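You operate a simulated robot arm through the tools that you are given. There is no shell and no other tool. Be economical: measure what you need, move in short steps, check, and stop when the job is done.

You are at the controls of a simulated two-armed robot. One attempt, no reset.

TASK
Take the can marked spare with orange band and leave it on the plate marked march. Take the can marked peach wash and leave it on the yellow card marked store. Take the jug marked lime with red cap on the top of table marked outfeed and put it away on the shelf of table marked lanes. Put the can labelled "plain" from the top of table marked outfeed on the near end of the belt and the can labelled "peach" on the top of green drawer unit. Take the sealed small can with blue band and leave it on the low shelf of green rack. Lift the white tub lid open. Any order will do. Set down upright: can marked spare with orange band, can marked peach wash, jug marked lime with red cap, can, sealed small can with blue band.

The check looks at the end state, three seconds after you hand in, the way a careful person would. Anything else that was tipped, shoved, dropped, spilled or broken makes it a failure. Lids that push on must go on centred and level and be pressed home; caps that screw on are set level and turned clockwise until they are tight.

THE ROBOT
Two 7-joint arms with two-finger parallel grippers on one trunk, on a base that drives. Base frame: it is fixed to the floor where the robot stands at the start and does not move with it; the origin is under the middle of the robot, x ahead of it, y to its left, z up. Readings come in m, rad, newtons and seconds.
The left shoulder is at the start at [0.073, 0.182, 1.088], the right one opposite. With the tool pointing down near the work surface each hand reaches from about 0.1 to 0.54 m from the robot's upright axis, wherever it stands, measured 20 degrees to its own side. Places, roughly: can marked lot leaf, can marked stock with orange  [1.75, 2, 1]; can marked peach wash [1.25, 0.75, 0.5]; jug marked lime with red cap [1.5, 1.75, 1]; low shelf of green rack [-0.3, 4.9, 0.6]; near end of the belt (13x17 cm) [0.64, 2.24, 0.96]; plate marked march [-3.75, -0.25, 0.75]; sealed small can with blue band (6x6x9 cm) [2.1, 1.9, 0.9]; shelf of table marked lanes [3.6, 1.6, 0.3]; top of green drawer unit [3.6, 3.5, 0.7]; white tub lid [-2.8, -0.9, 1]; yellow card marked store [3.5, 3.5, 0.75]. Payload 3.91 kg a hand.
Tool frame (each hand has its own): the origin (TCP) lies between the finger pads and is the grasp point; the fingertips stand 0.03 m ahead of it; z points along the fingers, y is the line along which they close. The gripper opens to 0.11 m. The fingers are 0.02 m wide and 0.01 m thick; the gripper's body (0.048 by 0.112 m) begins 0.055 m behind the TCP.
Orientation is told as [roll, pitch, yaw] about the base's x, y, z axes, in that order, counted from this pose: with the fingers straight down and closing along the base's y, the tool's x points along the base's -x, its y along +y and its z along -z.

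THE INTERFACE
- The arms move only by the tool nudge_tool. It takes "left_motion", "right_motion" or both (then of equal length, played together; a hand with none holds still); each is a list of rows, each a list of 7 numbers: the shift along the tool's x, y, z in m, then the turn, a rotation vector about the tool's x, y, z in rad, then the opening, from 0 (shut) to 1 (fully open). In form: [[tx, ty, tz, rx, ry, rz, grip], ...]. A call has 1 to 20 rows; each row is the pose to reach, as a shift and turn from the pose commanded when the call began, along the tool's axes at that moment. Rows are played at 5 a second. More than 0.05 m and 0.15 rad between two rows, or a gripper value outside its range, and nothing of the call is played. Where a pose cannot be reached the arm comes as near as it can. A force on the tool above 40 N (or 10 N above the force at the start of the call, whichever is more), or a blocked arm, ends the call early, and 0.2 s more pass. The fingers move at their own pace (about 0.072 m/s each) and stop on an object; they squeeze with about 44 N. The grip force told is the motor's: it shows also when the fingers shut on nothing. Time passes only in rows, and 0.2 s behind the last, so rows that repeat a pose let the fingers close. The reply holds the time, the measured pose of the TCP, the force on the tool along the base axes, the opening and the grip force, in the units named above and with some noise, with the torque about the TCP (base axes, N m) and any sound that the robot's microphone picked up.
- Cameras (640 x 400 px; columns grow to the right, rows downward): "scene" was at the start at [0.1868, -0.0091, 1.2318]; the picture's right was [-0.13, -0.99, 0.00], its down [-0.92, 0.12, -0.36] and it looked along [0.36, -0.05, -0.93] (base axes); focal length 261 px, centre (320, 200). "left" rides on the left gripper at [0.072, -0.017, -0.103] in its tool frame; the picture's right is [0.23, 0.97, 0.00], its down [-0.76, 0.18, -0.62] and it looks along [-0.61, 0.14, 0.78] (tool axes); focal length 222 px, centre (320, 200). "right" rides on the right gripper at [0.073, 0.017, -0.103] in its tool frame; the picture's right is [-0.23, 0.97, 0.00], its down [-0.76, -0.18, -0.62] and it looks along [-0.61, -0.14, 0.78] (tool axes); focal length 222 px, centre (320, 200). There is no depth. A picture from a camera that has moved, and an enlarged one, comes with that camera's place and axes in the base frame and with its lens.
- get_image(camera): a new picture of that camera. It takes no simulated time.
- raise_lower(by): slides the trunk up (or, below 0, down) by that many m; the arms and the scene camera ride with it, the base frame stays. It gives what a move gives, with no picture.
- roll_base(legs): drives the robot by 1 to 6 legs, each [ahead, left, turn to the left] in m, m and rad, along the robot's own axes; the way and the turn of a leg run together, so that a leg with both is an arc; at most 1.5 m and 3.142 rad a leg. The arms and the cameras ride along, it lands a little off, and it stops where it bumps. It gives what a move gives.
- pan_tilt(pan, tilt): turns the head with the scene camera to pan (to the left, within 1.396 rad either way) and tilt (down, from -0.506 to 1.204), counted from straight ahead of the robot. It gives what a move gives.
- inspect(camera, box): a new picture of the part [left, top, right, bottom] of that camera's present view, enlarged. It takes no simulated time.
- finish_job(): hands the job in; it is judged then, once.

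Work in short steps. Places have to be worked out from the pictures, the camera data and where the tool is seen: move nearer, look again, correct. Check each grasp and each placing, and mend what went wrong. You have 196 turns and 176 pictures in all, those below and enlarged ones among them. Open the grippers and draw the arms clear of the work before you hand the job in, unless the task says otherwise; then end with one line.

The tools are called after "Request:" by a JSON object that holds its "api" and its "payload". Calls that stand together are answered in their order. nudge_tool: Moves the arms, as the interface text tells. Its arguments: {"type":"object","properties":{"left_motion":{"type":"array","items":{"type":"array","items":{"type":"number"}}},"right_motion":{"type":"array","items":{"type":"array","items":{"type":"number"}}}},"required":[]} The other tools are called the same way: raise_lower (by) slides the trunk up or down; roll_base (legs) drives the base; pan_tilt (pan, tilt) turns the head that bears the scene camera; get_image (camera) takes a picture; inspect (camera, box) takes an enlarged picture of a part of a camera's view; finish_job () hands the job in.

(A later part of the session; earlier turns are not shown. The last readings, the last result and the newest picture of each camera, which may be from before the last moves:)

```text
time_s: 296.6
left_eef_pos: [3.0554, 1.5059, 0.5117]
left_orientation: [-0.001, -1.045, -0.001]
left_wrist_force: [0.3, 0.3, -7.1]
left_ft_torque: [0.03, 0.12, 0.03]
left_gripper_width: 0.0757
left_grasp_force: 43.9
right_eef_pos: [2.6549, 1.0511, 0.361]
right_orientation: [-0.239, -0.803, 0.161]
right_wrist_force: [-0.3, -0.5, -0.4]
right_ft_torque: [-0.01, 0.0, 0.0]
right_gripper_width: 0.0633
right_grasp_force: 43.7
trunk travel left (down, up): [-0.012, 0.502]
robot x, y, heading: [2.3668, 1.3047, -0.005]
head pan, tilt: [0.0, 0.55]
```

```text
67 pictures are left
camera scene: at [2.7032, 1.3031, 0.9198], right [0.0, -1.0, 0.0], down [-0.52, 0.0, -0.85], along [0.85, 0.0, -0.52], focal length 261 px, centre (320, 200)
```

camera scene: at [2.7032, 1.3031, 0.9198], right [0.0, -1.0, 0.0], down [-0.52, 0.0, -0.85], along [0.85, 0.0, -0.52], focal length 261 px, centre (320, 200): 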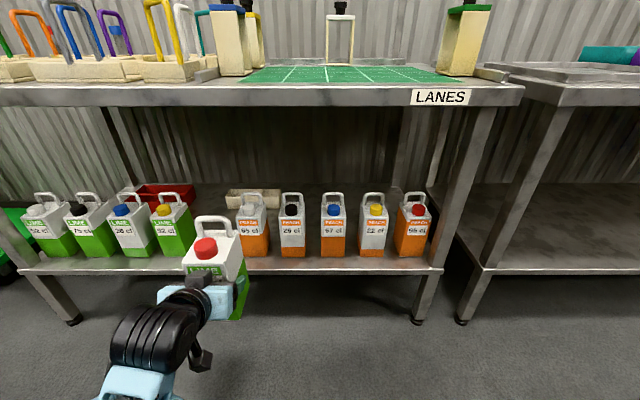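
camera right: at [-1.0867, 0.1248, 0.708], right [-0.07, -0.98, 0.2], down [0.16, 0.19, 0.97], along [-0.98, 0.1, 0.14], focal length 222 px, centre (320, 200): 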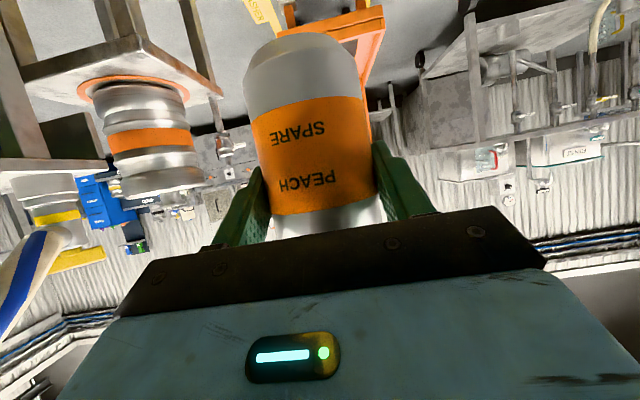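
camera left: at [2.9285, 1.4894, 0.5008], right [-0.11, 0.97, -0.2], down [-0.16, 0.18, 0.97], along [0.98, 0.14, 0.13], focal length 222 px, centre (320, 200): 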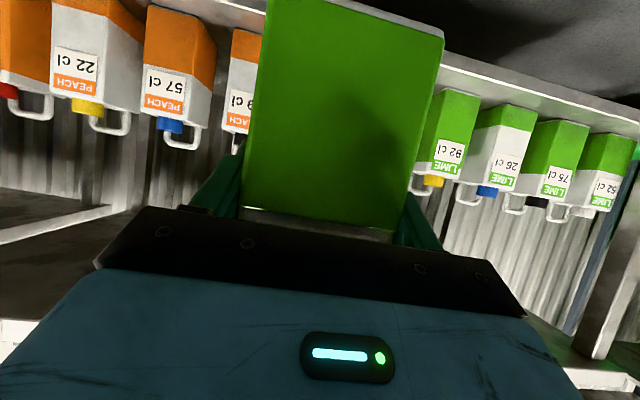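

The slot is centred at y≈1.635, shelf z≈0.33. I drive the base to line the jug up with the slot and then reach in.

Request:
{"api": "roll_base", "payload": {"legs": [[0, 0.13, 0], [0.2, 0, 0]]}}

Request:
{"api": "get_image", "payload": {"camera": "scene"}}

```text
time_s: 299.6
left_eef_pos: [3.252, 1.6386, 0.5112]
left_orientation: [0.0, -1.045, 0.002]
left_wrist_force: [-0.5, 0.3, -6.8]
left_ft_torque: [0.03, 0.15, -0.02]
left_gripper_width: 0.076
left_grasp_force: 44.3
right_eef_pos: [2.8549, 1.1812, 0.3601]
right_orientation: [-0.239, -0.802, 0.166]
right_wrist_force: [0.5, -0.7, 0.3]
right_ft_torque: [-0.03, 0.0, -0.01]
right_gripper_width: 0.0633
right_grasp_force: 43.9
trunk travel left (down, up): [-0.012, 0.502]
robot x, y, heading: [2.5671, 1.4377, 0.0]
head pan, tilt: [0.0, 0.55]
```

```text
66 pictures are left
camera scene: at [2.9021, 1.4346, 0.9198], right [0.0, -1.0, 0.0], down [-0.52, 0.0, -0.85], along [0.85, 0.0, -0.52], focal length 261 px, centre (320, 200)
```

scene: 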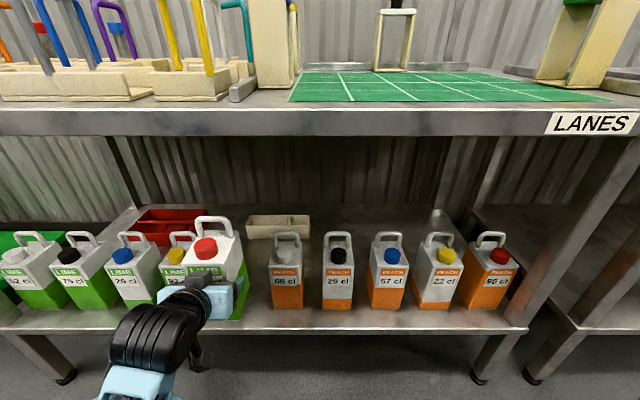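

Alignment is good. I reach in 11 cm while lowering, then feel for the shelf.

Request:
{"api": "nudge_tool", "payload": {"left_motion": [[-0.018, 0, 0.032, 0, 0, 0, 0.4], [-0.02, 0, 0.07, 0, 0, 0, 0.4], [0.0, 0, 0.113, 0, 0, 0, 0.4], [0.016, 0, 0.132, 0, 0, 0, 0.4], [0.0247, 0, 0.137, 0, 0, 0, 0.4], [0.0334, 0, 0.142, 0, 0, 0, 0.4], [0.038, 0, 0.1445, 0, 0, 0, 0.4], [0.042, 0, 0.147, 0, 0, 0, 0.4], [0.046, 0, 0.1495, 0, 0, 0, 0.4], [0.0507, 0, 0.152, 0, 0, 0, 0.4]]}}

Request:
{"api": "get_image", "payload": {"camera": "scene"}}

```text
time_s: 301.8
left_eef_pos: [3.3581, 1.6398, 0.3905]
left_orientation: [0.001, -1.047, 0.002]
left_wrist_force: [0.0, 0.8, -6.7]
left_ft_torque: [-0.04, 0.13, 0.0]
left_gripper_width: 0.0758
left_grasp_force: 44.1
right_eef_pos: [2.8531, 1.1826, 0.3602]
right_orientation: [-0.239, -0.803, 0.164]
right_wrist_force: [0.3, 0.0, -0.2]
right_ft_torque: [-0.01, 0.01, 0.01]
right_gripper_width: 0.0635
right_grasp_force: 43.9
trunk travel left (down, up): [-0.012, 0.502]
robot x, y, heading: [2.5645, 1.4348, -0.001]
head pan, tilt: [0.0, 0.55]
```

```text
65 pictures are left
camera scene: at [2.9021, 1.4346, 0.9197], right [0.0, -1.0, 0.0], down [-0.52, 0.0, -0.85], along [0.85, 0.0, -0.52], focal length 261 px, centre (320, 200)
```

scene: 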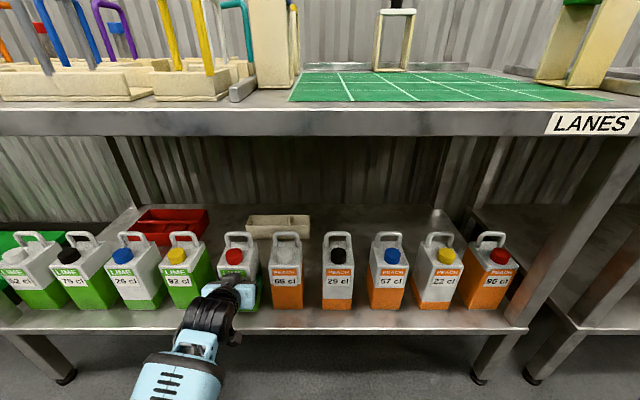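

Perfectly in the row. No contact yet; I continue down in 5 mm steps.

Request:
{"api": "nudge_tool", "payload": {"left_motion": [[0.0043, 0, 0.0025, 0, 0, 0, 0.4], [0.0087, 0, 0.005, 0, 0, 0, 0.4], [0.013, 0, 0.0075, 0, 0, 0, 0.4], [0.0173, 0, 0.01, 0, 0, 0, 0.4], [0.0217, 0, 0.0125, 0, 0, 0, 0.4], [0.026, 0, 0.015, 0, 0, 0, 0.4], [0.0303, 0, 0.0175, 0, 0, 0, 0.4]]}}

```text
time_s: 303.4
left_eef_pos: [3.3611, 1.6391, 0.3668]
left_orientation: [0.002, -1.067, -0.001]
left_wrist_force: [-6.1, 1.5, 35.6]
left_ft_torque: [0.23, 0.29, 0.73]
left_gripper_width: 0.0756
left_grasp_force: 43.6
right_eef_pos: [2.853, 1.1811, 0.3609]
right_orientation: [-0.241, -0.808, 0.164]
right_wrist_force: [0.5, 0.1, -1.0]
right_ft_torque: [-0.03, 0.03, 0.0]
right_gripper_width: 0.0634
right_grasp_force: 43.8
trunk travel left (down, up): [-0.012, 0.502]
robot x, y, heading: [2.5666, 1.4351, -0.003]
head pan, tilt: [0.0, 0.55]
```

Contact with the shelf. I ease up 1.2 cm of command, open, and pull straight back.

Request:
{"api": "nudge_tool", "payload": {"left_motion": [[-0.0095, 0, -0.0055, 0, 0, 0, 0.4], [-0.0095, 0, -0.0055, 0, 0, 0, 0.6], [-0.0095, 0, -0.0055, 0, 0, 0, 0.85], [-0.0095, 0, -0.0055, 0, 0, 0, 0.9], [-0.0195, 0, -0.03, 0, 0, 0, 0.9], [-0.0295, 0, -0.065, 0, 0, 0, 0.9], [-0.0295, 0, -0.105, 0, 0, 0, 0.9], [-0.0295, 0, -0.145, 0, 0, 0, 0.9]]}}

Request:
{"api": "get_image", "payload": {"camera": "scene"}}

```text
time_s: 305.2
left_eef_pos: [3.2483, 1.638, 0.4547]
left_orientation: [0.002, -1.046, 0.0]
left_wrist_force: [-0.4, 0.4, 0.6]
left_ft_torque: [-0.01, 0.01, -0.01]
left_gripper_width: 0.0987
left_grasp_force: 0.1
right_eef_pos: [2.8539, 1.1823, 0.3602]
right_orientation: [-0.238, -0.804, 0.164]
right_wrist_force: [0.0, -0.6, -0.2]
right_ft_torque: [0.01, 0.03, 0.01]
right_gripper_width: 0.0637
right_grasp_force: 44.1
trunk travel left (down, up): [-0.012, 0.502]
robot x, y, heading: [2.5679, 1.4378, 0.002]
head pan, tilt: [0.0, 0.55]
```

```text
64 pictures are left
camera scene: at [2.9015, 1.4344, 0.92], right [0.0, -1.0, 0.0], down [-0.52, 0.0, -0.85], along [0.85, 0.0, -0.52], focal length 261 px, centre (320, 200)
```

scene: 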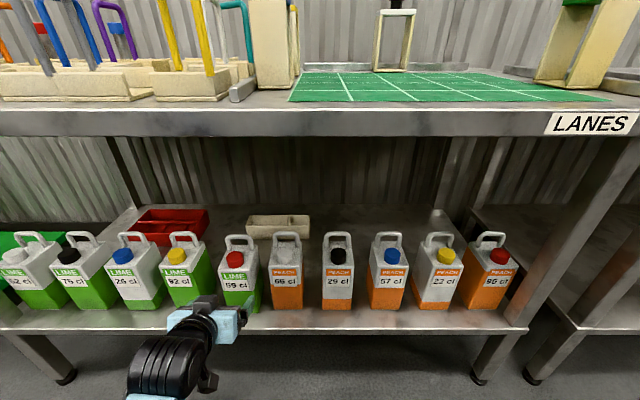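

The jug is in place. Next the peach can: I back off, raise up, and return to the outfeed's south side.

Request:
{"api": "roll_base", "payload": {"legs": [[-0.45, -0.5, 0]]}}

Request:
{"api": "raise_lower", "payload": {"by": 0.5}}

Request:
{"api": "roll_base", "payload": {"legs": [[0, 0, 1.571], [0.05, 0.1, 0]]}}

Request:
{"api": "pan_tilt", "payload": {"pan": 0.1, "tilt": 0.55}}

Request:
{"api": "get_image", "payload": {"camera": "scene"}}

Request:
{"api": "get_image", "payload": {"camera": "left"}}

```text
time_s: 310.1
left_eef_pos: [2.7992, 1.1412, 0.4541]
left_orientation: [0.003, -1.047, 0.004]
left_wrist_force: [0.9, 0.0, 0.7]
left_ft_torque: [-0.02, -0.02, -0.01]
left_gripper_width: 0.0992
left_grasp_force: 0.0
right_eef_pos: [2.4063, 0.6832, 0.3603]
right_orientation: [-0.238, -0.805, 0.168]
right_wrist_force: [0.3, -0.1, -0.4]
right_ft_torque: [0.03, 0.03, 0.0]
right_gripper_width: 0.0637
right_grasp_force: 44.2
trunk travel left (down, up): [-0.012, 0.502]
robot x, y, heading: [2.1201, 0.9389, 0.001]
head pan, tilt: [0.0, 0.55]
```

```text
refused: 0.5 is not a number from -0.4 to 0.4
```

```text
time_s: 315.5
left_eef_pos: [1.8183, 1.6687, 0.4543]
left_orientation: [0.002, -1.046, 1.569]
left_wrist_force: [0.4, -0.7, -0.2]
left_ft_torque: [0.03, 0.0, -0.01]
left_gripper_width: 0.0989
left_grasp_force: 0.0
right_eef_pos: [2.2739, 1.2736, 0.3609]
right_orientation: [-0.239, -0.804, 1.732]
right_wrist_force: [0.6, 0.3, -0.7]
right_ft_torque: [-0.04, -0.02, 0.0]
right_gripper_width: 0.0636
right_grasp_force: 44.3
trunk travel left (down, up): [-0.012, 0.502]
robot x, y, heading: [2.019, 0.9887, 1.566]
head pan, tilt: [0.0, 0.55]
```

```text
time_s: 316.1
left_eef_pos: [1.8193, 1.6693, 0.4542]
left_orientation: [0.002, -1.046, 1.57]
left_wrist_force: [0.0, -0.8, 0.3]
left_ft_torque: [0.03, 0.03, -0.01]
left_gripper_width: 0.0991
left_grasp_force: 0.0
right_eef_pos: [2.2737, 1.2729, 0.3597]
right_orientation: [-0.239, -0.805, 1.73]
right_wrist_force: [0.5, -0.7, 0.2]
right_ft_torque: [0.02, 0.0, 0.0]
right_gripper_width: 0.0632
right_grasp_force: 43.0
trunk travel left (down, up): [-0.012, 0.502]
robot x, y, heading: [2.0196, 0.9894, 1.572]
head pan, tilt: [0.099, 0.55]
```

```text
63 pictures are left
camera scene: at [2.0109, 1.3189, 0.92], right [1.0, 0.1, 0.0], down [0.05, -0.52, -0.85], along [-0.08, 0.85, -0.52], focal length 261 px, centre (320, 200)
```

scene: 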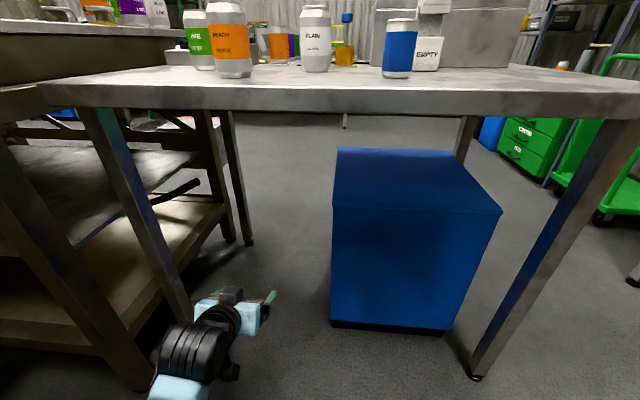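

```text
62 pictures are left
camera left: at [1.8359, 1.542, 0.4437], right [-0.97, -0.11, -0.2], down [-0.18, -0.16, 0.97], along [-0.14, 0.98, 0.13], focal length 222 px, centre (320, 200)
```

left: 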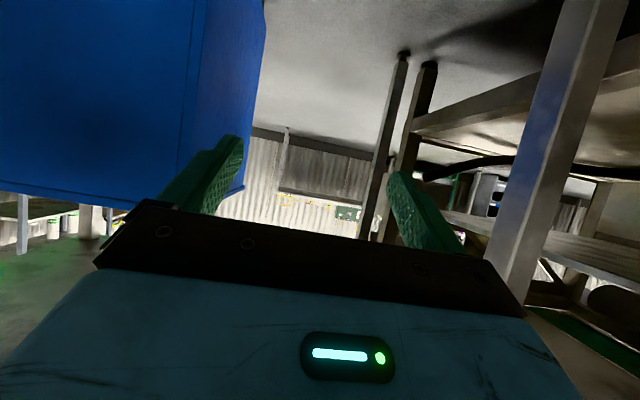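

The low view pins things: table top z≈0.861, peach can at (1.80,1.872), plain (1.94,2.00), small blue (2.10,1.883). I back off and raise the trunk.

Request:
{"api": "roll_base", "payload": {"legs": [[-0.15, 0, 0]]}}

Request:
{"api": "raise_lower", "payload": {"by": 0.4}}

Request:
{"api": "raise_lower", "payload": {"by": 0.11}}

```text
time_s: 317.5
left_eef_pos: [1.8171, 1.5195, 0.455]
left_orientation: [0.001, -1.044, 1.57]
left_wrist_force: [0.3, 0.4, 0.0]
left_ft_torque: [0.02, 0.03, 0.02]
left_gripper_width: 0.099
left_grasp_force: 0.0
right_eef_pos: [2.2729, 1.1261, 0.3597]
right_orientation: [-0.24, -0.805, 1.732]
right_wrist_force: [-0.2, -0.3, -0.6]
right_ft_torque: [0.02, 0.0, 0.01]
right_gripper_width: 0.0633
right_grasp_force: 43.7
trunk travel left (down, up): [-0.012, 0.502]
robot x, y, heading: [2.0212, 0.8397, 1.57]
head pan, tilt: [0.099, 0.55]
```

```text
time_s: 321.3
left_eef_pos: [1.817, 1.5197, 0.8537]
left_orientation: [-0.001, -1.044, 1.571]
left_wrist_force: [0.1, -0.2, 1.1]
left_ft_torque: [0.02, 0.03, -0.01]
left_gripper_width: 0.0992
left_grasp_force: 0.2
right_eef_pos: [2.2736, 1.1266, 0.7604]
right_orientation: [-0.238, -0.804, 1.733]
right_wrist_force: [0.5, 0.3, -0.6]
right_ft_torque: [-0.01, 0.02, 0.02]
right_gripper_width: 0.0634
right_grasp_force: 44.4
trunk travel left (down, up): [-0.412, 0.102]
robot x, y, heading: [2.017, 0.8398, 1.569]
head pan, tilt: [0.099, 0.55]
```

```text
time_s: 322.7
left_eef_pos: [1.8161, 1.5196, 0.9532]
left_orientation: [0.0, -1.042, 1.571]
left_wrist_force: [0.1, -0.2, 0.1]
left_ft_torque: [0.0, 0.04, 0.0]
left_gripper_width: 0.0989
left_grasp_force: 0.0
right_eef_pos: [2.2725, 1.1264, 0.8603]
right_orientation: [-0.239, -0.802, 1.734]
right_wrist_force: [-0.1, 0.2, 0.6]
right_ft_torque: [0.01, 0.01, 0.02]
right_gripper_width: 0.0636
right_grasp_force: 44.0
right hand out of reach, approached as far as the arm can: row 1
trunk travel left (down, up): [-0.514, 0.0]
robot x, y, heading: [2.0199, 0.8355, 1.569]
head pan, tilt: [0.099, 0.55]
```

Request:
{"api": "roll_base", "payload": {"legs": [[0.2, 0, 0]]}}

Request:
{"api": "nudge_tool", "payload": {"left_motion": [[-0.034, 0.008, 0.003, 0, 0, 0, 0.85], [-0.0676, 0.016, 0.0071, 0, 0, 0, 0.85]]}}

Request:
{"api": "get_image", "payload": {"camera": "left"}}

```text
time_s: 324.3
left_eef_pos: [1.8181, 1.7189, 0.9566]
left_orientation: [0.002, -1.046, 1.569]
left_wrist_force: [-0.4, 1.0, -0.5]
left_ft_torque: [0.0, -0.02, 0.0]
left_gripper_width: 0.0992
left_grasp_force: 0.2
right_eef_pos: [2.2739, 1.3245, 0.8617]
right_orientation: [-0.239, -0.803, 1.734]
right_wrist_force: [-0.5, -0.7, 0.2]
right_ft_torque: [-0.03, 0.01, -0.01]
right_gripper_width: 0.0637
right_grasp_force: 43.7
trunk travel left (down, up): [-0.514, 0.0]
robot x, y, heading: [2.0198, 1.0358, 1.568]
head pan, tilt: [0.099, 0.55]
```

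```text
time_s: 324.9
left_eef_pos: [1.8015, 1.7597, 1.0102]
left_orientation: [0.0, -1.045, 1.569]
left_wrist_force: [-0.5, 0.3, -0.2]
left_ft_torque: [0.02, -0.01, 0.01]
left_gripper_width: 0.0937
left_grasp_force: 0.0
right_eef_pos: [2.2736, 1.3246, 0.8618]
right_orientation: [-0.239, -0.802, 1.733]
right_wrist_force: [1.1, -0.1, 0.1]
right_ft_torque: [0.03, 0.03, 0.01]
right_gripper_width: 0.0634
right_grasp_force: 44.4
trunk travel left (down, up): [-0.514, 0.0]
robot x, y, heading: [2.0158, 1.0388, 1.567]
head pan, tilt: [0.099, 0.55]
```

```text
61 pictures are left
camera left: at [1.818, 1.633, 1.0007], right [-0.97, -0.11, -0.2], down [-0.18, -0.16, 0.97], along [-0.14, 0.98, 0.13], focal length 222 px, centre (320, 200)
```

left: 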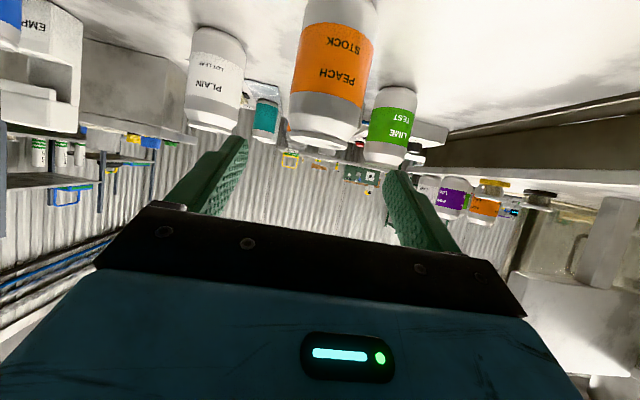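

Aligned with the PEACH STOCK can. I advance, grip and lift 7 cm.

Request:
{"api": "nudge_tool", "payload": {"left_motion": [[0, 0, 0.04, 0, 0, 0, 0.85], [0, 0, 0.08, 0, 0, 0, 0.85], [0, 0, 0.122, 0, 0, 0, 0.85], [0, 0, 0.122, 0, 0, 0, 0.5], [0, 0, 0.122, 0, 0, 0, 0.2], [0, 0, 0.122, 0, 0, 0, 0.2], [-0.03, 0, 0.105, 0, 0, 0, 0.2], [-0.0606, 0, 0.087, 0, 0, 0, 0.2]]}}

Request:
{"api": "roll_base", "payload": {"legs": [[-0.3, 0, 0]]}}

Request:
{"api": "get_image", "payload": {"camera": "left"}}

```text
time_s: 326.7
left_eef_pos: [1.7918, 1.8298, 1.0337]
left_orientation: [0.001, -1.04, 1.568]
left_wrist_force: [-0.3, -0.7, -3.4]
left_ft_torque: [-0.12, -0.01, 0.03]
left_gripper_width: 0.0632
left_grasp_force: 43.7
left hand out of reach, approached as far as the arm can: row 2, 3, 4, 5, 6, 7, 8
right_eef_pos: [2.2735, 1.3246, 0.8623]
right_orientation: [-0.241, -0.805, 1.735]
right_wrist_force: [0.0, -0.5, -1.3]
right_ft_torque: [-0.03, -0.01, -0.01]
right_gripper_width: 0.063
right_grasp_force: 44.5
trunk travel left (down, up): [-0.514, 0.0]
robot x, y, heading: [2.0139, 1.0382, 1.569]
head pan, tilt: [0.099, 0.55]
```

```text
time_s: 328.7
left_eef_pos: [1.7909, 1.5309, 1.0352]
left_orientation: [0.0, -1.047, 1.569]
left_wrist_force: [0.6, -0.4, -3.2]
left_ft_torque: [-0.13, -0.01, 0.03]
left_gripper_width: 0.0636
left_grasp_force: 43.9
right_eef_pos: [2.2733, 1.0231, 0.8618]
right_orientation: [-0.239, -0.805, 1.731]
right_wrist_force: [0.8, 0.2, -0.8]
right_ft_torque: [-0.03, 0.0, -0.02]
right_gripper_width: 0.0636
right_grasp_force: 43.9
trunk travel left (down, up): [-0.514, 0.0]
robot x, y, heading: [2.0212, 0.739, 1.567]
head pan, tilt: [0.099, 0.55]
```

```text
60 pictures are left
camera left: at [1.8079, 1.4055, 1.0243], right [-0.97, -0.11, -0.2], down [-0.18, -0.16, 0.97], along [-0.14, 0.98, 0.13], focal length 222 px, centre (320, 200)
```

left: 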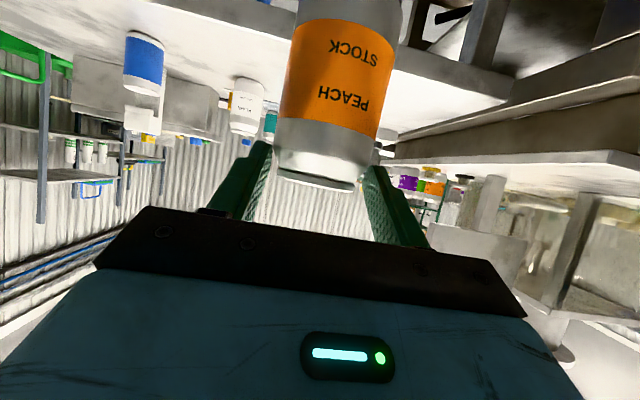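

Peach can is held (fingertip grasp). I lower slightly, pull the hand in, and drive to the green drawer unit.

Request:
{"api": "raise_lower", "payload": {"by": -0.12}}

Request:
{"api": "nudge_tool", "payload": {"left_motion": [[0.024, 0, -0.041, 0, 0, 0, 0.2], [0.048, 0, -0.083, 0, 0, 0, 0.2], [0.072, 0, -0.125, 0, 0, 0, 0.2], [0.096, 0, -0.166, 0, 0, 0, 0.2]]}}

Request:
{"api": "roll_base", "payload": {"legs": [[0, -0.82, 0], [1.2, 0, 0], [1.2, 0, 0]]}}

```text
time_s: 330.2
left_eef_pos: [1.7912, 1.531, 0.9157]
left_orientation: [-0.001, -1.047, 1.568]
left_wrist_force: [0.0, 0.1, -3.7]
left_ft_torque: [-0.11, 0.02, -0.03]
left_gripper_width: 0.0631
left_grasp_force: 43.8
right_eef_pos: [2.2721, 1.0244, 0.743]
right_orientation: [-0.238, -0.804, 1.729]
right_wrist_force: [0.1, 0.3, -0.9]
right_ft_torque: [0.0, 0.01, 0.02]
right_gripper_width: 0.0634
right_grasp_force: 43.7
trunk travel left (down, up): [-0.394, 0.12]
robot x, y, heading: [2.0204, 0.7392, 1.569]
head pan, tilt: [0.099, 0.55]
```

```text
time_s: 331.2
left_eef_pos: [1.7898, 1.338, 0.9127]
left_orientation: [0.001, -1.043, 1.569]
left_wrist_force: [-0.1, 0.6, -3.5]
left_ft_torque: [-0.11, 0.02, -0.02]
left_gripper_width: 0.0632
left_grasp_force: 43.9
right_eef_pos: [2.2734, 1.0227, 0.7419]
right_orientation: [-0.239, -0.804, 1.732]
right_wrist_force: [0.8, -0.8, -0.4]
right_ft_torque: [-0.01, 0.01, -0.01]
right_gripper_width: 0.0636
right_grasp_force: 44.4
trunk travel left (down, up): [-0.394, 0.12]
robot x, y, heading: [2.0187, 0.7334, 1.564]
head pan, tilt: [0.099, 0.55]
```

```text
time_s: 350.2
left_eef_pos: [2.6222, 3.7488, 0.9137]
left_orientation: [0.0, -1.047, 1.562]
left_wrist_force: [0.2, -0.3, -3.4]
left_ft_torque: [-0.08, 0.03, 0.01]
left_gripper_width: 0.0617
left_grasp_force: 44.0
right_eef_pos: [3.1032, 3.4296, 0.742]
right_orientation: [-0.239, -0.801, 1.726]
right_wrist_force: [-0.6, 0.0, -0.6]
right_ft_torque: [-0.01, 0.01, -0.03]
right_gripper_width: 0.0635
right_grasp_force: 43.9
trunk travel left (down, up): [-0.394, 0.12]
robot x, y, heading: [2.8459, 3.1461, 1.563]
head pan, tilt: [0.099, 0.55]
```

I turn to face the unit and look for a clear spot right of the mortar.

Request:
{"api": "roll_base", "payload": {"legs": [[-0.1, 0.22, 0], [0, 0, -1.563], [0.1, 0, 0]]}}

Request:
{"api": "get_image", "payload": {"camera": "scene"}}

Request:
{"api": "get_image", "payload": {"camera": "left"}}

```text
time_s: 357.3
left_eef_pos: [3.3262, 3.2787, 0.9127]
left_orientation: [0.001, -1.043, 0.003]
left_wrist_force: [0.2, 0.0, -3.2]
left_ft_torque: [0.02, 0.11, -0.01]
left_gripper_width: 0.0617
left_grasp_force: 43.7
right_eef_pos: [3.0113, 2.7948, 0.741]
right_orientation: [-0.237, -0.802, 0.166]
right_wrist_force: [0.1, 0.0, -0.2]
right_ft_torque: [0.02, -0.01, 0.0]
right_gripper_width: 0.0636
right_grasp_force: 44.4
trunk travel left (down, up): [-0.394, 0.12]
robot x, y, heading: [2.7234, 3.0463, 0.002]
head pan, tilt: [0.099, 0.55]
```

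```text
59 pictures are left
camera scene: at [2.9318, 3.0549, 1.3264], right [0.1, -0.99, 0.0], down [-0.52, -0.05, -0.85], along [0.85, 0.09, -0.52], focal length 261 px, centre (320, 200)
```

scene: 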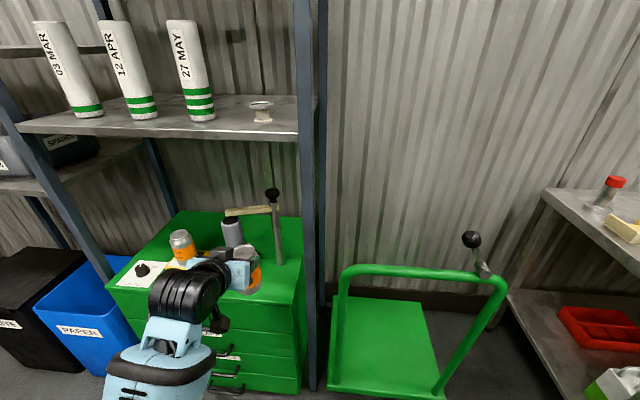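

```text
58 pictures are left
camera left: at [3.2005, 3.2609, 0.9035], right [-0.12, 0.97, -0.2], down [-0.16, 0.18, 0.97], along [0.98, 0.14, 0.13], focal length 222 px, centre (320, 200)
```

left: 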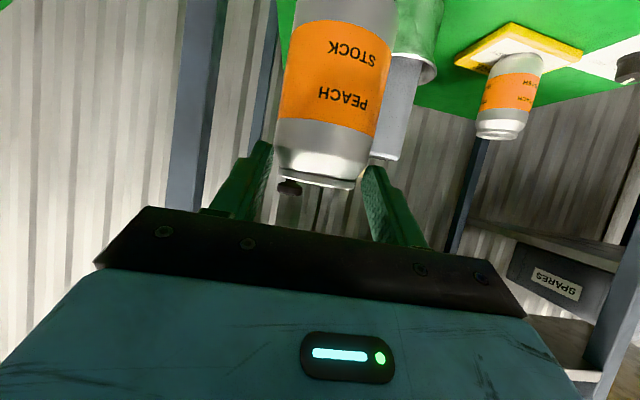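

Clear spot at about (3.495,3.29) in front of the press rod. I drive 11 cm forward, then lower the trunk 9 cm.

Request:
{"api": "roll_base", "payload": {"legs": [[0.12, 0.01, 0]]}}

Request:
{"api": "raise_lower", "payload": {"by": -0.09}}

Request:
{"api": "get_image", "payload": {"camera": "scene"}}

```text
time_s: 358.5
left_eef_pos: [3.446, 3.2869, 0.9133]
left_orientation: [-0.001, -1.042, 0.003]
left_wrist_force: [0.2, -0.6, -4.2]
left_ft_torque: [-0.01, 0.12, -0.04]
left_gripper_width: 0.0616
left_grasp_force: 43.2
right_eef_pos: [3.1303, 2.8028, 0.7422]
right_orientation: [-0.239, -0.803, 0.164]
right_wrist_force: [-1.8, 0.5, 0.1]
right_ft_torque: [0.04, 0.03, -0.01]
right_gripper_width: 0.0634
right_grasp_force: 44.2
trunk travel left (down, up): [-0.394, 0.12]
robot x, y, heading: [2.8428, 3.0606, 0.002]
head pan, tilt: [0.099, 0.55]
```

```text
time_s: 359.8
left_eef_pos: [3.4436, 3.2872, 0.8241]
left_orientation: [-0.002, -1.044, 0.002]
left_wrist_force: [-0.2, 0.1, -3.3]
left_ft_torque: [-0.02, 0.12, 0.02]
left_gripper_width: 0.0614
left_grasp_force: 44.1
right_eef_pos: [3.1293, 2.8046, 0.653]
right_orientation: [-0.239, -0.805, 0.165]
right_wrist_force: [-0.3, 0.5, -0.8]
right_ft_torque: [0.01, -0.02, 0.0]
right_gripper_width: 0.0635
right_grasp_force: 44.5
trunk travel left (down, up): [-0.304, 0.21]
robot x, y, heading: [2.8455, 3.0616, -0.0]
head pan, tilt: [0.099, 0.55]
```

```text
57 pictures are left
camera scene: at [3.0772, 3.0648, 1.2327], right [0.1, -0.99, 0.0], down [-0.52, -0.05, -0.85], along [0.85, 0.09, -0.52], focal length 261 px, centre (320, 200)
```

scene: 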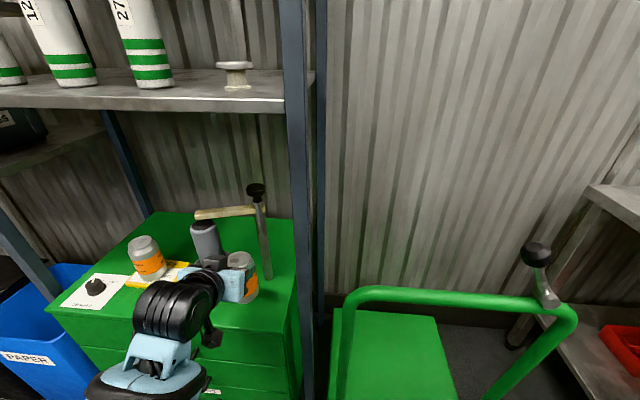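

Position is good. I lower by arm until contact.

Request:
{"api": "nudge_tool", "payload": {"left_motion": [[0.013, 0, 0.016, 0, 0, 0, 0.2], [0.03, 0, 0.026, 0, 0, 0, 0.2], [0.039, 0, 0.031, 0, 0, 0, 0.2], [0.043, 0, 0.0337, 0, 0, 0, 0.2], [0.0477, 0, 0.036, 0, 0, 0, 0.2], [0.052, 0, 0.0387, 0, 0, 0, 0.2], [0.0563, 0, 0.041, 0, 0, 0, 0.2], [0.0606, 0, 0.0437, 0, 0, 0, 0.2], [0.065, 0, 0.046, 0, 0, 0, 0.2], [0.0693, 0, 0.0487, 0, 0, 0, 0.2]]}}

```text
time_s: 361.1
left_eef_pos: [3.4541, 3.2883, 0.7739]
left_orientation: [0.001, -1.074, 0.001]
left_wrist_force: [-1.5, -0.7, 10.8]
left_ft_torque: [0.18, -0.02, -0.05]
left_gripper_width: 0.0615
left_grasp_force: 43.5
right_eef_pos: [3.1306, 2.8035, 0.6523]
right_orientation: [-0.238, -0.802, 0.163]
right_wrist_force: [1.1, 0.3, -0.9]
right_ft_torque: [0.0, 0.0, 0.02]
right_gripper_width: 0.0631
right_grasp_force: 44.1
trunk travel left (down, up): [-0.304, 0.21]
robot x, y, heading: [2.8436, 3.056, 0.003]
head pan, tilt: [0.099, 0.55]
stopped in row 6 (left hand): the force on the tool passed its limit at 52 N (the readings are from after the stop); the commanded pose is now the measured one
```

Contact. I ease slightly, open, and retreat along the fingers.

Request:
{"api": "nudge_tool", "payload": {"left_motion": [[-0.003, 0, -0.0017, 0, 0, 0, 0.2], [-0.003, 0, -0.0017, 0, 0, 0, 0.5], [-0.003, 0, -0.0017, 0, 0, 0, 0.75], [-0.003, 0, -0.0017, 0, 0, 0, 0.8], [-0.003, 0, -0.03, 0, 0, 0, 0.8], [-0.003, 0, -0.07, 0, 0, 0, 0.8], [-0.003, 0, -0.11, 0, 0, 0, 0.8], [-0.003, 0, -0.15, 0, 0, 0, 0.8]]}}

Request:
{"api": "get_image", "payload": {"camera": "scene"}}

```text
time_s: 362.9
left_eef_pos: [3.3223, 3.2867, 0.8467]
left_orientation: [0.001, -1.067, 0.002]
left_wrist_force: [0.1, 0.0, 0.2]
left_ft_torque: [-0.01, -0.03, -0.05]
left_gripper_width: 0.0879
left_grasp_force: 0.0
right_eef_pos: [3.1303, 2.8032, 0.651]
right_orientation: [-0.24, -0.803, 0.165]
right_wrist_force: [-0.8, 0.4, 0.2]
right_ft_torque: [0.0, 0.02, 0.02]
right_gripper_width: 0.0634
right_grasp_force: 43.7
trunk travel left (down, up): [-0.304, 0.21]
robot x, y, heading: [2.8458, 3.057, 0.006]
head pan, tilt: [0.099, 0.55]
```

```text
56 pictures are left
camera scene: at [3.0763, 3.0647, 1.2328], right [0.1, -0.99, 0.0], down [-0.52, -0.05, -0.85], along [0.85, 0.09, -0.52], focal length 261 px, centre (320, 200)
```

scene: 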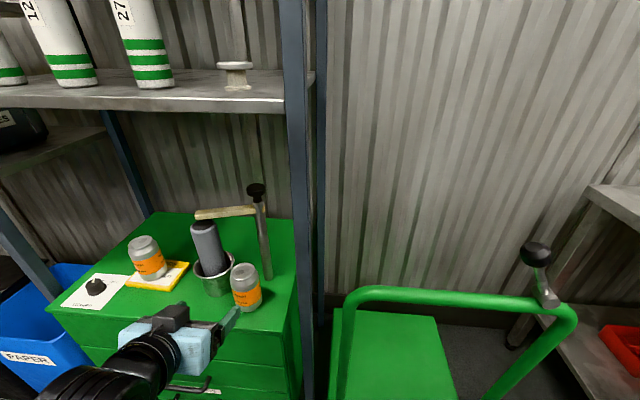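

Both placements stand well. Next the PLAIN can: back out, turn north, reverse down the aisle and line up south of the table.

Request:
{"api": "roll_base", "payload": {"legs": [[-0.22, 0, 0], [0, 0, 1.566], [0, -0.22, 0], [-1.1, 0, 0], [-1.05, 0, 0], [0, 0.68, 0]]}}

Request:
{"api": "raise_lower", "payload": {"by": 0.2}}

Request:
{"api": "get_image", "payload": {"camera": "scene"}}

```text
time_s: 386.6
left_eef_pos: [1.9138, 1.3974, 0.8463]
left_orientation: [0.0, -1.066, 1.559]
left_wrist_force: [-0.5, -0.3, -0.2]
left_ft_torque: [0.02, 0.04, 0.0]
left_gripper_width: 0.088
left_grasp_force: 0.0
right_eef_pos: [2.3957, 1.1988, 0.6517]
right_orientation: [-0.24, -0.803, 1.721]
right_wrist_force: [0.1, 0.2, -2.0]
right_ft_torque: [0.02, -0.01, -0.01]
right_gripper_width: 0.0635
right_grasp_force: 44.0
trunk travel left (down, up): [-0.304, 0.21]
robot x, y, heading: [2.1378, 0.9147, 1.554]
head pan, tilt: [0.099, 0.55]
```

```text
time_s: 388.8
left_eef_pos: [1.9141, 1.3979, 1.045]
left_orientation: [-0.002, -1.065, 1.558]
left_wrist_force: [-0.7, 0.5, -0.8]
left_ft_torque: [0.04, 0.02, 0.01]
left_gripper_width: 0.088
left_grasp_force: 0.1
right_eef_pos: [2.3964, 1.1982, 0.8514]
right_orientation: [-0.24, -0.802, 1.718]
right_wrist_force: [0.0, 0.5, -1.2]
right_ft_torque: [0.01, 0.01, 0.0]
right_gripper_width: 0.0633
right_grasp_force: 43.8
trunk travel left (down, up): [-0.504, 0.01]
robot x, y, heading: [2.1401, 0.9124, 1.558]
head pan, tilt: [0.099, 0.55]
```

```text
55 pictures are left
camera scene: at [2.1303, 1.0264, 1.4575], right [1.0, 0.09, 0.0], down [0.05, -0.52, -0.85], along [-0.07, 0.85, -0.52], focal length 261 px, centre (320, 200)
```

scene: 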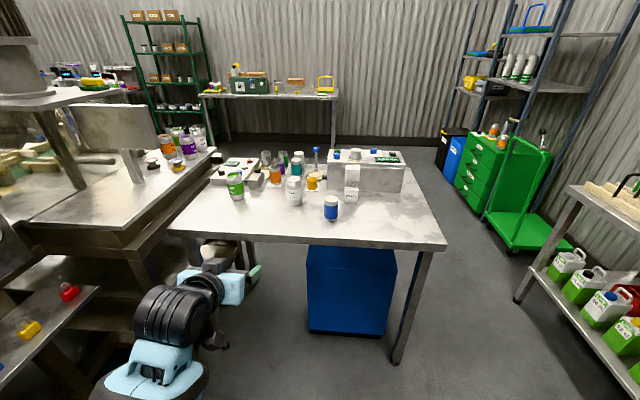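

Request:
{"api": "roll_base", "payload": {"legs": [[0.34, -0.02, 0.012]]}}

Request:
{"api": "nudge_tool", "payload": {"left_motion": [[-0.005, 0, 0.045, 0, 0, 0, 0.85], [-0.011, 0, 0.09, 0, 0, 0, 0.85], [-0.017, 0, 0.135, 0, 0, 0, 0.85]]}}

Request:
{"api": "get_image", "payload": {"camera": "left"}}

```text
time_s: 391.1
left_eef_pos: [1.9315, 1.7389, 1.0455]
left_orientation: [0.0, -1.065, 1.57]
left_wrist_force: [0.3, 1.0, 0.9]
left_ft_torque: [-0.01, -0.01, -0.02]
left_gripper_width: 0.0882
left_grasp_force: 0.0
right_eef_pos: [2.4148, 1.5431, 0.851]
right_orientation: [-0.239, -0.804, 1.73]
right_wrist_force: [-0.6, 0.5, -0.9]
right_ft_torque: [0.0, -0.01, 0.03]
right_gripper_width: 0.0631
right_grasp_force: 43.7
trunk travel left (down, up): [-0.504, 0.01]
robot x, y, heading: [2.1636, 1.2587, 1.566]
head pan, tilt: [0.099, 0.55]
```

```text
time_s: 391.9
left_eef_pos: [1.9317, 1.8658, 0.9948]
left_orientation: [-0.001, -1.065, 1.568]
left_wrist_force: [-0.4, -0.8, -0.8]
left_ft_torque: [0.01, 0.0, 0.01]
left_gripper_width: 0.0934
left_grasp_force: 0.1
right_eef_pos: [2.4149, 1.5439, 0.8516]
right_orientation: [-0.239, -0.803, 1.732]
right_wrist_force: [0.9, -0.1, -1.4]
right_ft_torque: [0.01, 0.01, -0.01]
right_gripper_width: 0.0636
right_grasp_force: 43.8
trunk travel left (down, up): [-0.504, 0.01]
robot x, y, heading: [2.162, 1.2588, 1.57]
head pan, tilt: [0.099, 0.55]
```

```text
54 pictures are left
camera left: at [1.9491, 1.7394, 0.9822], right [-0.97, -0.11, -0.2], down [-0.18, -0.18, 0.97], along [-0.14, 0.98, 0.15], focal length 222 px, centre (320, 200)
```

left: 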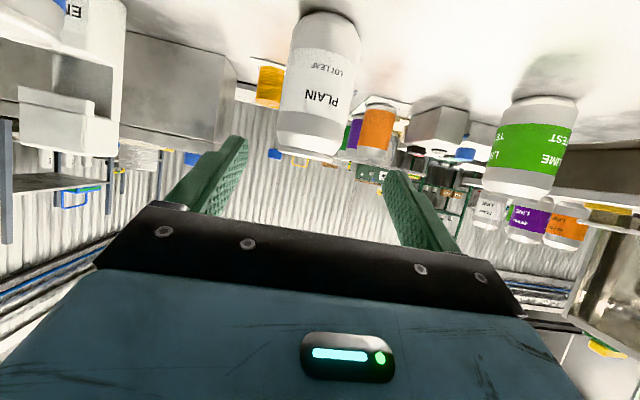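

PLAIN can at x≈1.940. I shift 8 mm, advance 13 cm, grip and lift.

Request:
{"api": "nudge_tool", "payload": {"left_motion": [[-0.002, -0.008, 0.035, 0, 0, 0, 0.85], [-0.004, -0.008, 0.07, 0, 0, 0, 0.85], [-0.007, -0.008, 0.1, 0, 0, 0, 0.85], [-0.0096, -0.008, 0.131, 0, 0, 0, 0.85], [-0.0096, -0.008, 0.131, 0, 0, 0, 0.5], [-0.0096, -0.008, 0.131, 0, 0, 0, 0.2], [-0.0096, -0.008, 0.131, 0, 0, 0, 0.2], [-0.04, -0.008, 0.114, 0, 0, 0, 0.2], [-0.07, -0.008, 0.097, 0, 0, 0, 0.2]]}}

Request:
{"api": "roll_base", "payload": {"legs": [[-0.35, 0, 0]]}}

Request:
{"api": "get_image", "payload": {"camera": "left"}}

```text
time_s: 393.9
left_eef_pos: [1.9395, 1.9831, 1.0099]
left_orientation: [-0.002, -1.065, 1.57]
left_wrist_force: [-1.2, 0.6, -3.8]
left_ft_torque: [0.08, 0.02, 0.01]
left_gripper_width: 0.0654
left_grasp_force: 44.0
right_eef_pos: [2.4157, 1.5422, 0.8514]
right_orientation: [-0.238, -0.803, 1.731]
right_wrist_force: [-0.5, 0.3, -0.2]
right_ft_torque: [0.04, 0.0, 0.0]
right_gripper_width: 0.0636
right_grasp_force: 43.9
trunk travel left (down, up): [-0.504, 0.01]
robot x, y, heading: [2.1601, 1.2587, 1.573]
head pan, tilt: [0.099, 0.55]
```

```text
time_s: 396.1
left_eef_pos: [1.9408, 1.6335, 1.0095]
left_orientation: [-0.001, -1.066, 1.565]
left_wrist_force: [0.4, -0.3, -3.5]
left_ft_torque: [0.05, 0.0, 0.03]
left_gripper_width: 0.0655
left_grasp_force: 43.5
right_eef_pos: [2.4146, 1.1915, 0.8514]
right_orientation: [-0.238, -0.803, 1.729]
right_wrist_force: [0.4, 0.2, -0.8]
right_ft_torque: [0.06, 0.0, 0.01]
right_gripper_width: 0.0634
right_grasp_force: 43.8
trunk travel left (down, up): [-0.504, 0.01]
robot x, y, heading: [2.1591, 0.9047, 1.562]
head pan, tilt: [0.099, 0.55]
```

```text
53 pictures are left
camera left: at [1.9582, 1.5073, 0.9967], right [-0.97, -0.1, -0.2], down [-0.18, -0.18, 0.97], along [-0.14, 0.98, 0.15], focal length 222 px, centre (320, 200)
```

left: 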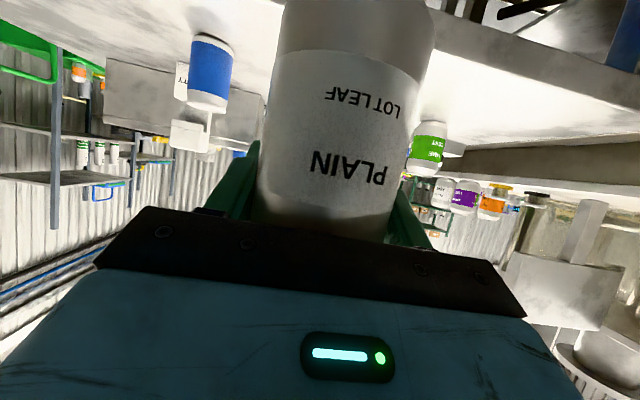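

Firm grip. I draw the hand in and drive via the aisle to the north side, then west toward the belt end.

Request:
{"api": "raise_lower", "payload": {"by": -0.1}}

Request:
{"api": "nudge_tool", "payload": {"left_motion": [[0.024, 0, -0.044, 0, 0, 0, 0.2], [0.048, 0, -0.088, 0, 0, 0, 0.2], [0.072, 0, -0.131, 0, 0, 0, 0.2], [0.097, 0, -0.175, 0, 0, 0, 0.2]]}}

Request:
{"api": "roll_base", "payload": {"legs": [[0, -0.69, 0], [1.1, 0, 0], [1.05, 0, 0], [0, 0, 1.571], [0.6, 0, 0]]}}

Request:
{"api": "pan_tilt", "payload": {"pan": 0.2, "tilt": 0.45}}

Request:
{"api": "get_image", "payload": {"camera": "scene"}}

```text
time_s: 397.5
left_eef_pos: [1.9404, 1.6346, 0.9099]
left_orientation: [-0.001, -1.067, 1.566]
left_wrist_force: [0.2, 1.3, -3.1]
left_ft_torque: [0.08, -0.04, 0.03]
left_gripper_width: 0.0655
left_grasp_force: 44.0
right_eef_pos: [2.4142, 1.1921, 0.7523]
right_orientation: [-0.239, -0.803, 1.728]
right_wrist_force: [0.0, 0.6, 0.2]
right_ft_torque: [0.0, 0.02, -0.01]
right_gripper_width: 0.0633
right_grasp_force: 43.6
trunk travel left (down, up): [-0.404, 0.11]
robot x, y, heading: [2.1597, 0.9084, 1.565]
head pan, tilt: [0.099, 0.55]
```

```text
refused: row 1 steps farther than a row can; nothing moved
```

```text
time_s: 421.0
left_eef_pos: [1.5302, 2.8346, 0.909]
left_orientation: [-0.002, -1.067, 3.135]
left_wrist_force: [-0.6, -0.9, -3.4]
left_ft_torque: [0.0, 0.09, 0.01]
left_gripper_width: 0.0655
left_grasp_force: 44.3
right_eef_pos: [1.9723, 3.3086, 0.7521]
right_orientation: [-0.238, -0.803, -2.986]
right_wrist_force: [-0.8, -0.2, 0.2]
right_ft_torque: [-0.01, 0.03, -0.02]
right_gripper_width: 0.0631
right_grasp_force: 44.2
trunk travel left (down, up): [-0.404, 0.11]
robot x, y, heading: [2.2517, 3.0528, 3.128]
head pan, tilt: [0.099, 0.55]
```

```text
time_s: 421.6
left_eef_pos: [1.53, 2.8338, 0.9092]
left_orientation: [0.001, -1.066, 3.135]
left_wrist_force: [1.4, -0.2, -3.3]
left_ft_torque: [0.02, 0.06, 0.02]
left_gripper_width: 0.0651
left_grasp_force: 44.2
right_eef_pos: [1.9714, 3.3079, 0.7514]
right_orientation: [-0.24, -0.803, -2.987]
right_wrist_force: [-0.2, -0.1, -0.1]
right_ft_torque: [-0.02, -0.02, -0.02]
right_gripper_width: 0.0631
right_grasp_force: 44.2
trunk travel left (down, up): [-0.404, 0.11]
robot x, y, heading: [2.2563, 3.0531, 3.132]
head pan, tilt: [0.201, 0.45]
```

```text
52 pictures are left
camera scene: at [2.0543, 3.0328, 1.3471], right [-0.19, 0.98, 0.0], down [0.43, 0.08, -0.9], along [-0.88, -0.17, -0.44], focal length 261 px, centre (320, 200)
```

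scene: 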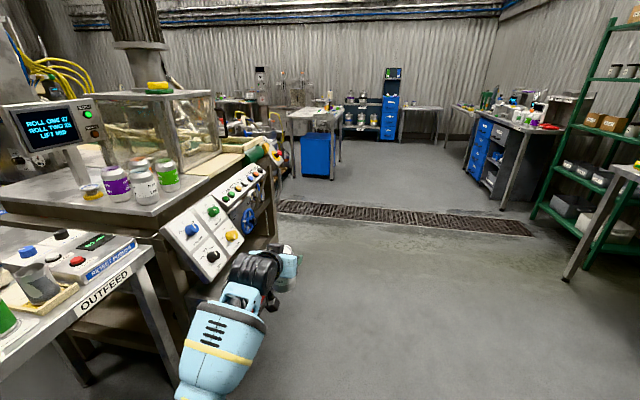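

The north side is open. I drive west, move a little north, and turn to face the belt's end (south).

Request:
{"api": "roll_base", "payload": {"legs": [[1.3, -0.5, 0], [0, 0, 1.571]]}}

Request:
{"api": "raise_lower", "payload": {"by": 0.1}}

Request:
{"api": "pan_tilt", "payload": {"pan": 0.0, "tilt": 0.5}}

Request:
{"api": "get_image", "payload": {"camera": "scene"}}

```text
time_s: 432.4
left_eef_pos: [1.1676, 2.8267, 0.9098]
left_orientation: [0.002, -1.065, -1.57]
left_wrist_force: [-0.3, -0.1, -4.4]
left_ft_torque: [-0.04, 0.01, -0.05]
left_gripper_width: 0.0649
left_grasp_force: 44.2
right_eef_pos: [0.6937, 3.2674, 0.7524]
right_orientation: [-0.238, -0.804, -1.409]
right_wrist_force: [0.1, 0.7, 0.4]
right_ft_torque: [-0.01, 0.01, -0.02]
right_gripper_width: 0.0634
right_grasp_force: 44.4
trunk travel left (down, up): [-0.404, 0.11]
robot x, y, heading: [0.9513, 3.5517, -1.57]
head pan, tilt: [0.201, 0.45]
```

```text
time_s: 433.8
left_eef_pos: [1.1685, 2.827, 1.007]
left_orientation: [-0.002, -1.062, -1.573]
left_wrist_force: [-0.4, 0.1, -4.1]
left_ft_torque: [-0.08, 0.02, -0.01]
left_gripper_width: 0.0652
left_grasp_force: 44.0
right_eef_pos: [0.6935, 3.2661, 0.851]
right_orientation: [-0.237, -0.8, -1.409]
right_wrist_force: [0.0, 0.0, -1.0]
right_ft_torque: [0.01, -0.01, 0.0]
right_gripper_width: 0.0632
right_grasp_force: 44.2
trunk travel left (down, up): [-0.504, 0.01]
robot x, y, heading: [0.9502, 3.5516, -1.58]
head pan, tilt: [0.201, 0.45]
```

```text
time_s: 434.5
left_eef_pos: [1.1683, 2.8264, 1.0095]
left_orientation: [0.001, -1.065, -1.573]
left_wrist_force: [0.4, -0.4, -3.2]
left_ft_torque: [-0.04, -0.04, -0.01]
left_gripper_width: 0.0652
left_grasp_force: 44.0
right_eef_pos: [0.6931, 3.2677, 0.8511]
right_orientation: [-0.239, -0.803, -1.409]
right_wrist_force: [-0.5, 0.2, -0.5]
right_ft_torque: [0.02, 0.03, 0.0]
right_gripper_width: 0.0633
right_grasp_force: 43.6
trunk travel left (down, up): [-0.504, 0.01]
robot x, y, heading: [0.9505, 3.5562, -1.573]
head pan, tilt: [0.0, 0.499]
```

```text
51 pictures are left
camera scene: at [0.9488, 3.4355, 1.4621], right [-1.0, 0.0, 0.0], down [0.0, 0.48, -0.88], along [0.0, -0.88, -0.48], focal length 261 px, centre (320, 200)
```

scene: 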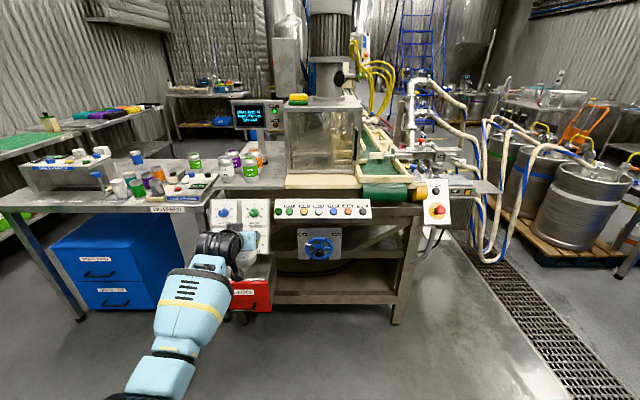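

The belt's near end is at about (0.645,2.3). I raise the hand 9 cm, then strafe and move up to it.

Request:
{"api": "nudge_tool", "payload": {"left_motion": [[-0.039, 0, -0.022, 0, 0, 0, 0.2], [-0.079, 0, -0.044, 0, 0, 0, 0.2]]}}

Request:
{"api": "roll_base", "payload": {"legs": [[0, -0.53, 0], [0.38, 0, 0]]}}

Request:
{"api": "get_image", "payload": {"camera": "scene"}}

```text
time_s: 435.1
left_eef_pos: [1.1686, 2.8282, 1.0991]
left_orientation: [0.0, -1.064, -1.574]
left_wrist_force: [-0.2, 0.5, -3.6]
left_ft_torque: [-0.05, 0.01, 0.02]
left_gripper_width: 0.0653
left_grasp_force: 43.6
right_eef_pos: [0.6932, 3.266, 0.8535]
right_orientation: [-0.241, -0.805, -1.411]
right_wrist_force: [0.1, -0.1, -0.5]
right_ft_torque: [0.0, -0.01, 0.03]
right_gripper_width: 0.0628
right_grasp_force: 43.7
trunk travel left (down, up): [-0.504, 0.01]
robot x, y, heading: [0.947, 3.5536, -1.572]
head pan, tilt: [0.0, 0.499]
```

```text
time_s: 442.3
left_eef_pos: [0.6342, 2.4478, 1.0982]
left_orientation: [0.0, -1.064, -1.574]
left_wrist_force: [0.2, 0.5, -3.3]
left_ft_torque: [-0.05, -0.01, 0.01]
left_gripper_width: 0.065
left_grasp_force: 43.5
right_eef_pos: [0.1604, 2.889, 0.8515]
right_orientation: [-0.241, -0.803, -1.411]
right_wrist_force: [1.0, 0.5, 0.2]
right_ft_torque: [0.03, -0.01, -0.01]
right_gripper_width: 0.0628
right_grasp_force: 44.3
trunk travel left (down, up): [-0.504, 0.01]
robot x, y, heading: [0.4148, 3.1766, -1.575]
head pan, tilt: [0.0, 0.499]
```

```text
50 pictures are left
camera scene: at [0.4155, 3.0567, 1.462], right [-1.0, 0.0, 0.0], down [0.0, 0.48, -0.88], along [0.0, -0.88, -0.48], focal length 261 px, centre (320, 200)
```

scene: 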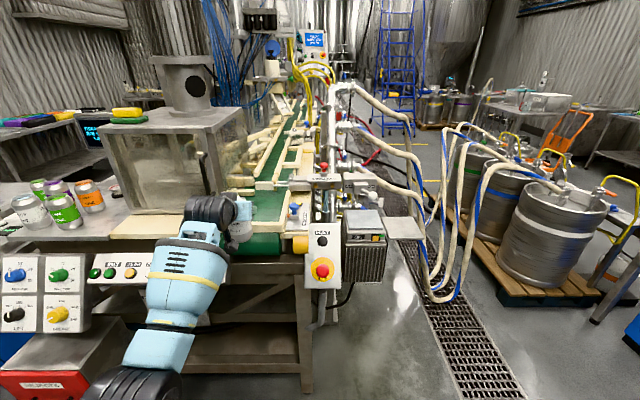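

I zoom on the belt end.

Request:
{"api": "inspect", "payload": {"camera": "scene", "box": [190, 150, 350, 270]}}

```text
3.33 times, centred on (270, 210) of scene
camera zoom: at [0.4155, 3.0567, 1.462], right [-1.0, 0.0, 0.0], down [0.0, 0.48, -0.88], along [0.0, -0.88, -0.48], focal length 869 px, centre (487, 167)
```

zoom: 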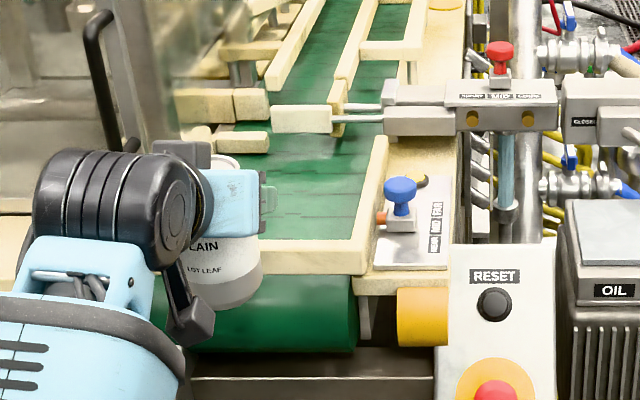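

The belt end has a right rail (x≈0.565) and an end bar (y≈2.30). Target (0.637,2.21). I drive in 0.2 m and then reach the last bit.

Request:
{"api": "roll_base", "payload": {"legs": [[0.2, 0, 0]]}}

Request:
{"api": "nudge_tool", "payload": {"left_motion": [[-0.013, 0.003, 0.023, 0, 0, 0, 0.2], [0.006, 0.003, 0.036, 0, 0, 0, 0.2]]}}

Request:
{"api": "inspect", "payload": {"camera": "scene", "box": [150, 150, 350, 320]}}

Request:
{"api": "get_image", "payload": {"camera": "left"}}

```text
time_s: 443.9
left_eef_pos: [0.6335, 2.2523, 1.0994]
left_orientation: [0.001, -1.065, -1.575]
left_wrist_force: [0.4, -0.3, -3.8]
left_ft_torque: [-0.05, 0.01, -0.01]
left_gripper_width: 0.0652
left_grasp_force: 44.4
right_eef_pos: [0.16, 2.6925, 0.8522]
right_orientation: [-0.24, -0.802, -1.41]
right_wrist_force: [-0.2, -1.2, 0.4]
right_ft_torque: [-0.01, -0.02, 0.0]
right_gripper_width: 0.063
right_grasp_force: 43.9
trunk travel left (down, up): [-0.504, 0.01]
robot x, y, heading: [0.4169, 2.9792, -1.575]
head pan, tilt: [0.0, 0.499]
```

```text
time_s: 444.4
left_eef_pos: [0.6372, 2.2227, 1.0746]
left_orientation: [0.0, -1.065, -1.574]
left_wrist_force: [-0.3, 0.3, -2.9]
left_ft_torque: [-0.05, -0.04, -0.02]
left_gripper_width: 0.0652
left_grasp_force: 44.2
right_eef_pos: [0.1588, 2.6922, 0.8516]
right_orientation: [-0.24, -0.805, -1.411]
right_wrist_force: [0.3, 0.4, -1.0]
right_ft_torque: [-0.01, 0.01, -0.02]
right_gripper_width: 0.0629
right_grasp_force: 44.3
trunk travel left (down, up): [-0.504, 0.01]
robot x, y, heading: [0.4178, 2.9785, -1.576]
head pan, tilt: [0.0, 0.499]
```

```text
2.35 times, centred on (250, 235) of scene
camera zoom: at [0.415, 2.8602, 1.4619], right [-1.0, 0.0, 0.0], down [0.0, 0.48, -0.88], along [0.0, -0.88, -0.48], focal length 613 px, centre (485, 118)
```

zoom: 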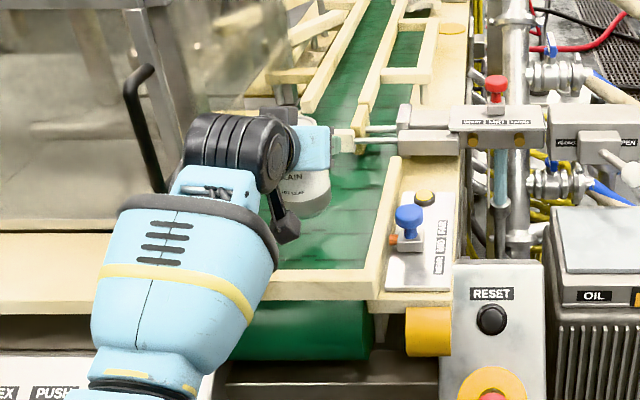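

```text
47 pictures are left
camera left: at [0.6204, 2.3486, 1.0623], right [0.97, 0.11, -0.2], down [0.18, 0.17, 0.97], along [0.14, -0.98, 0.15], focal length 222 px, centre (320, 200)
```

left: 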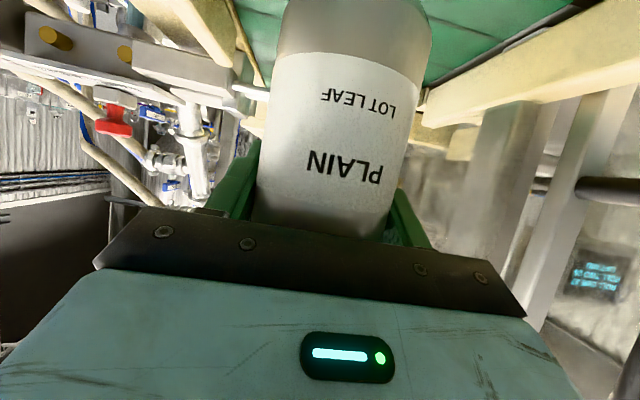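

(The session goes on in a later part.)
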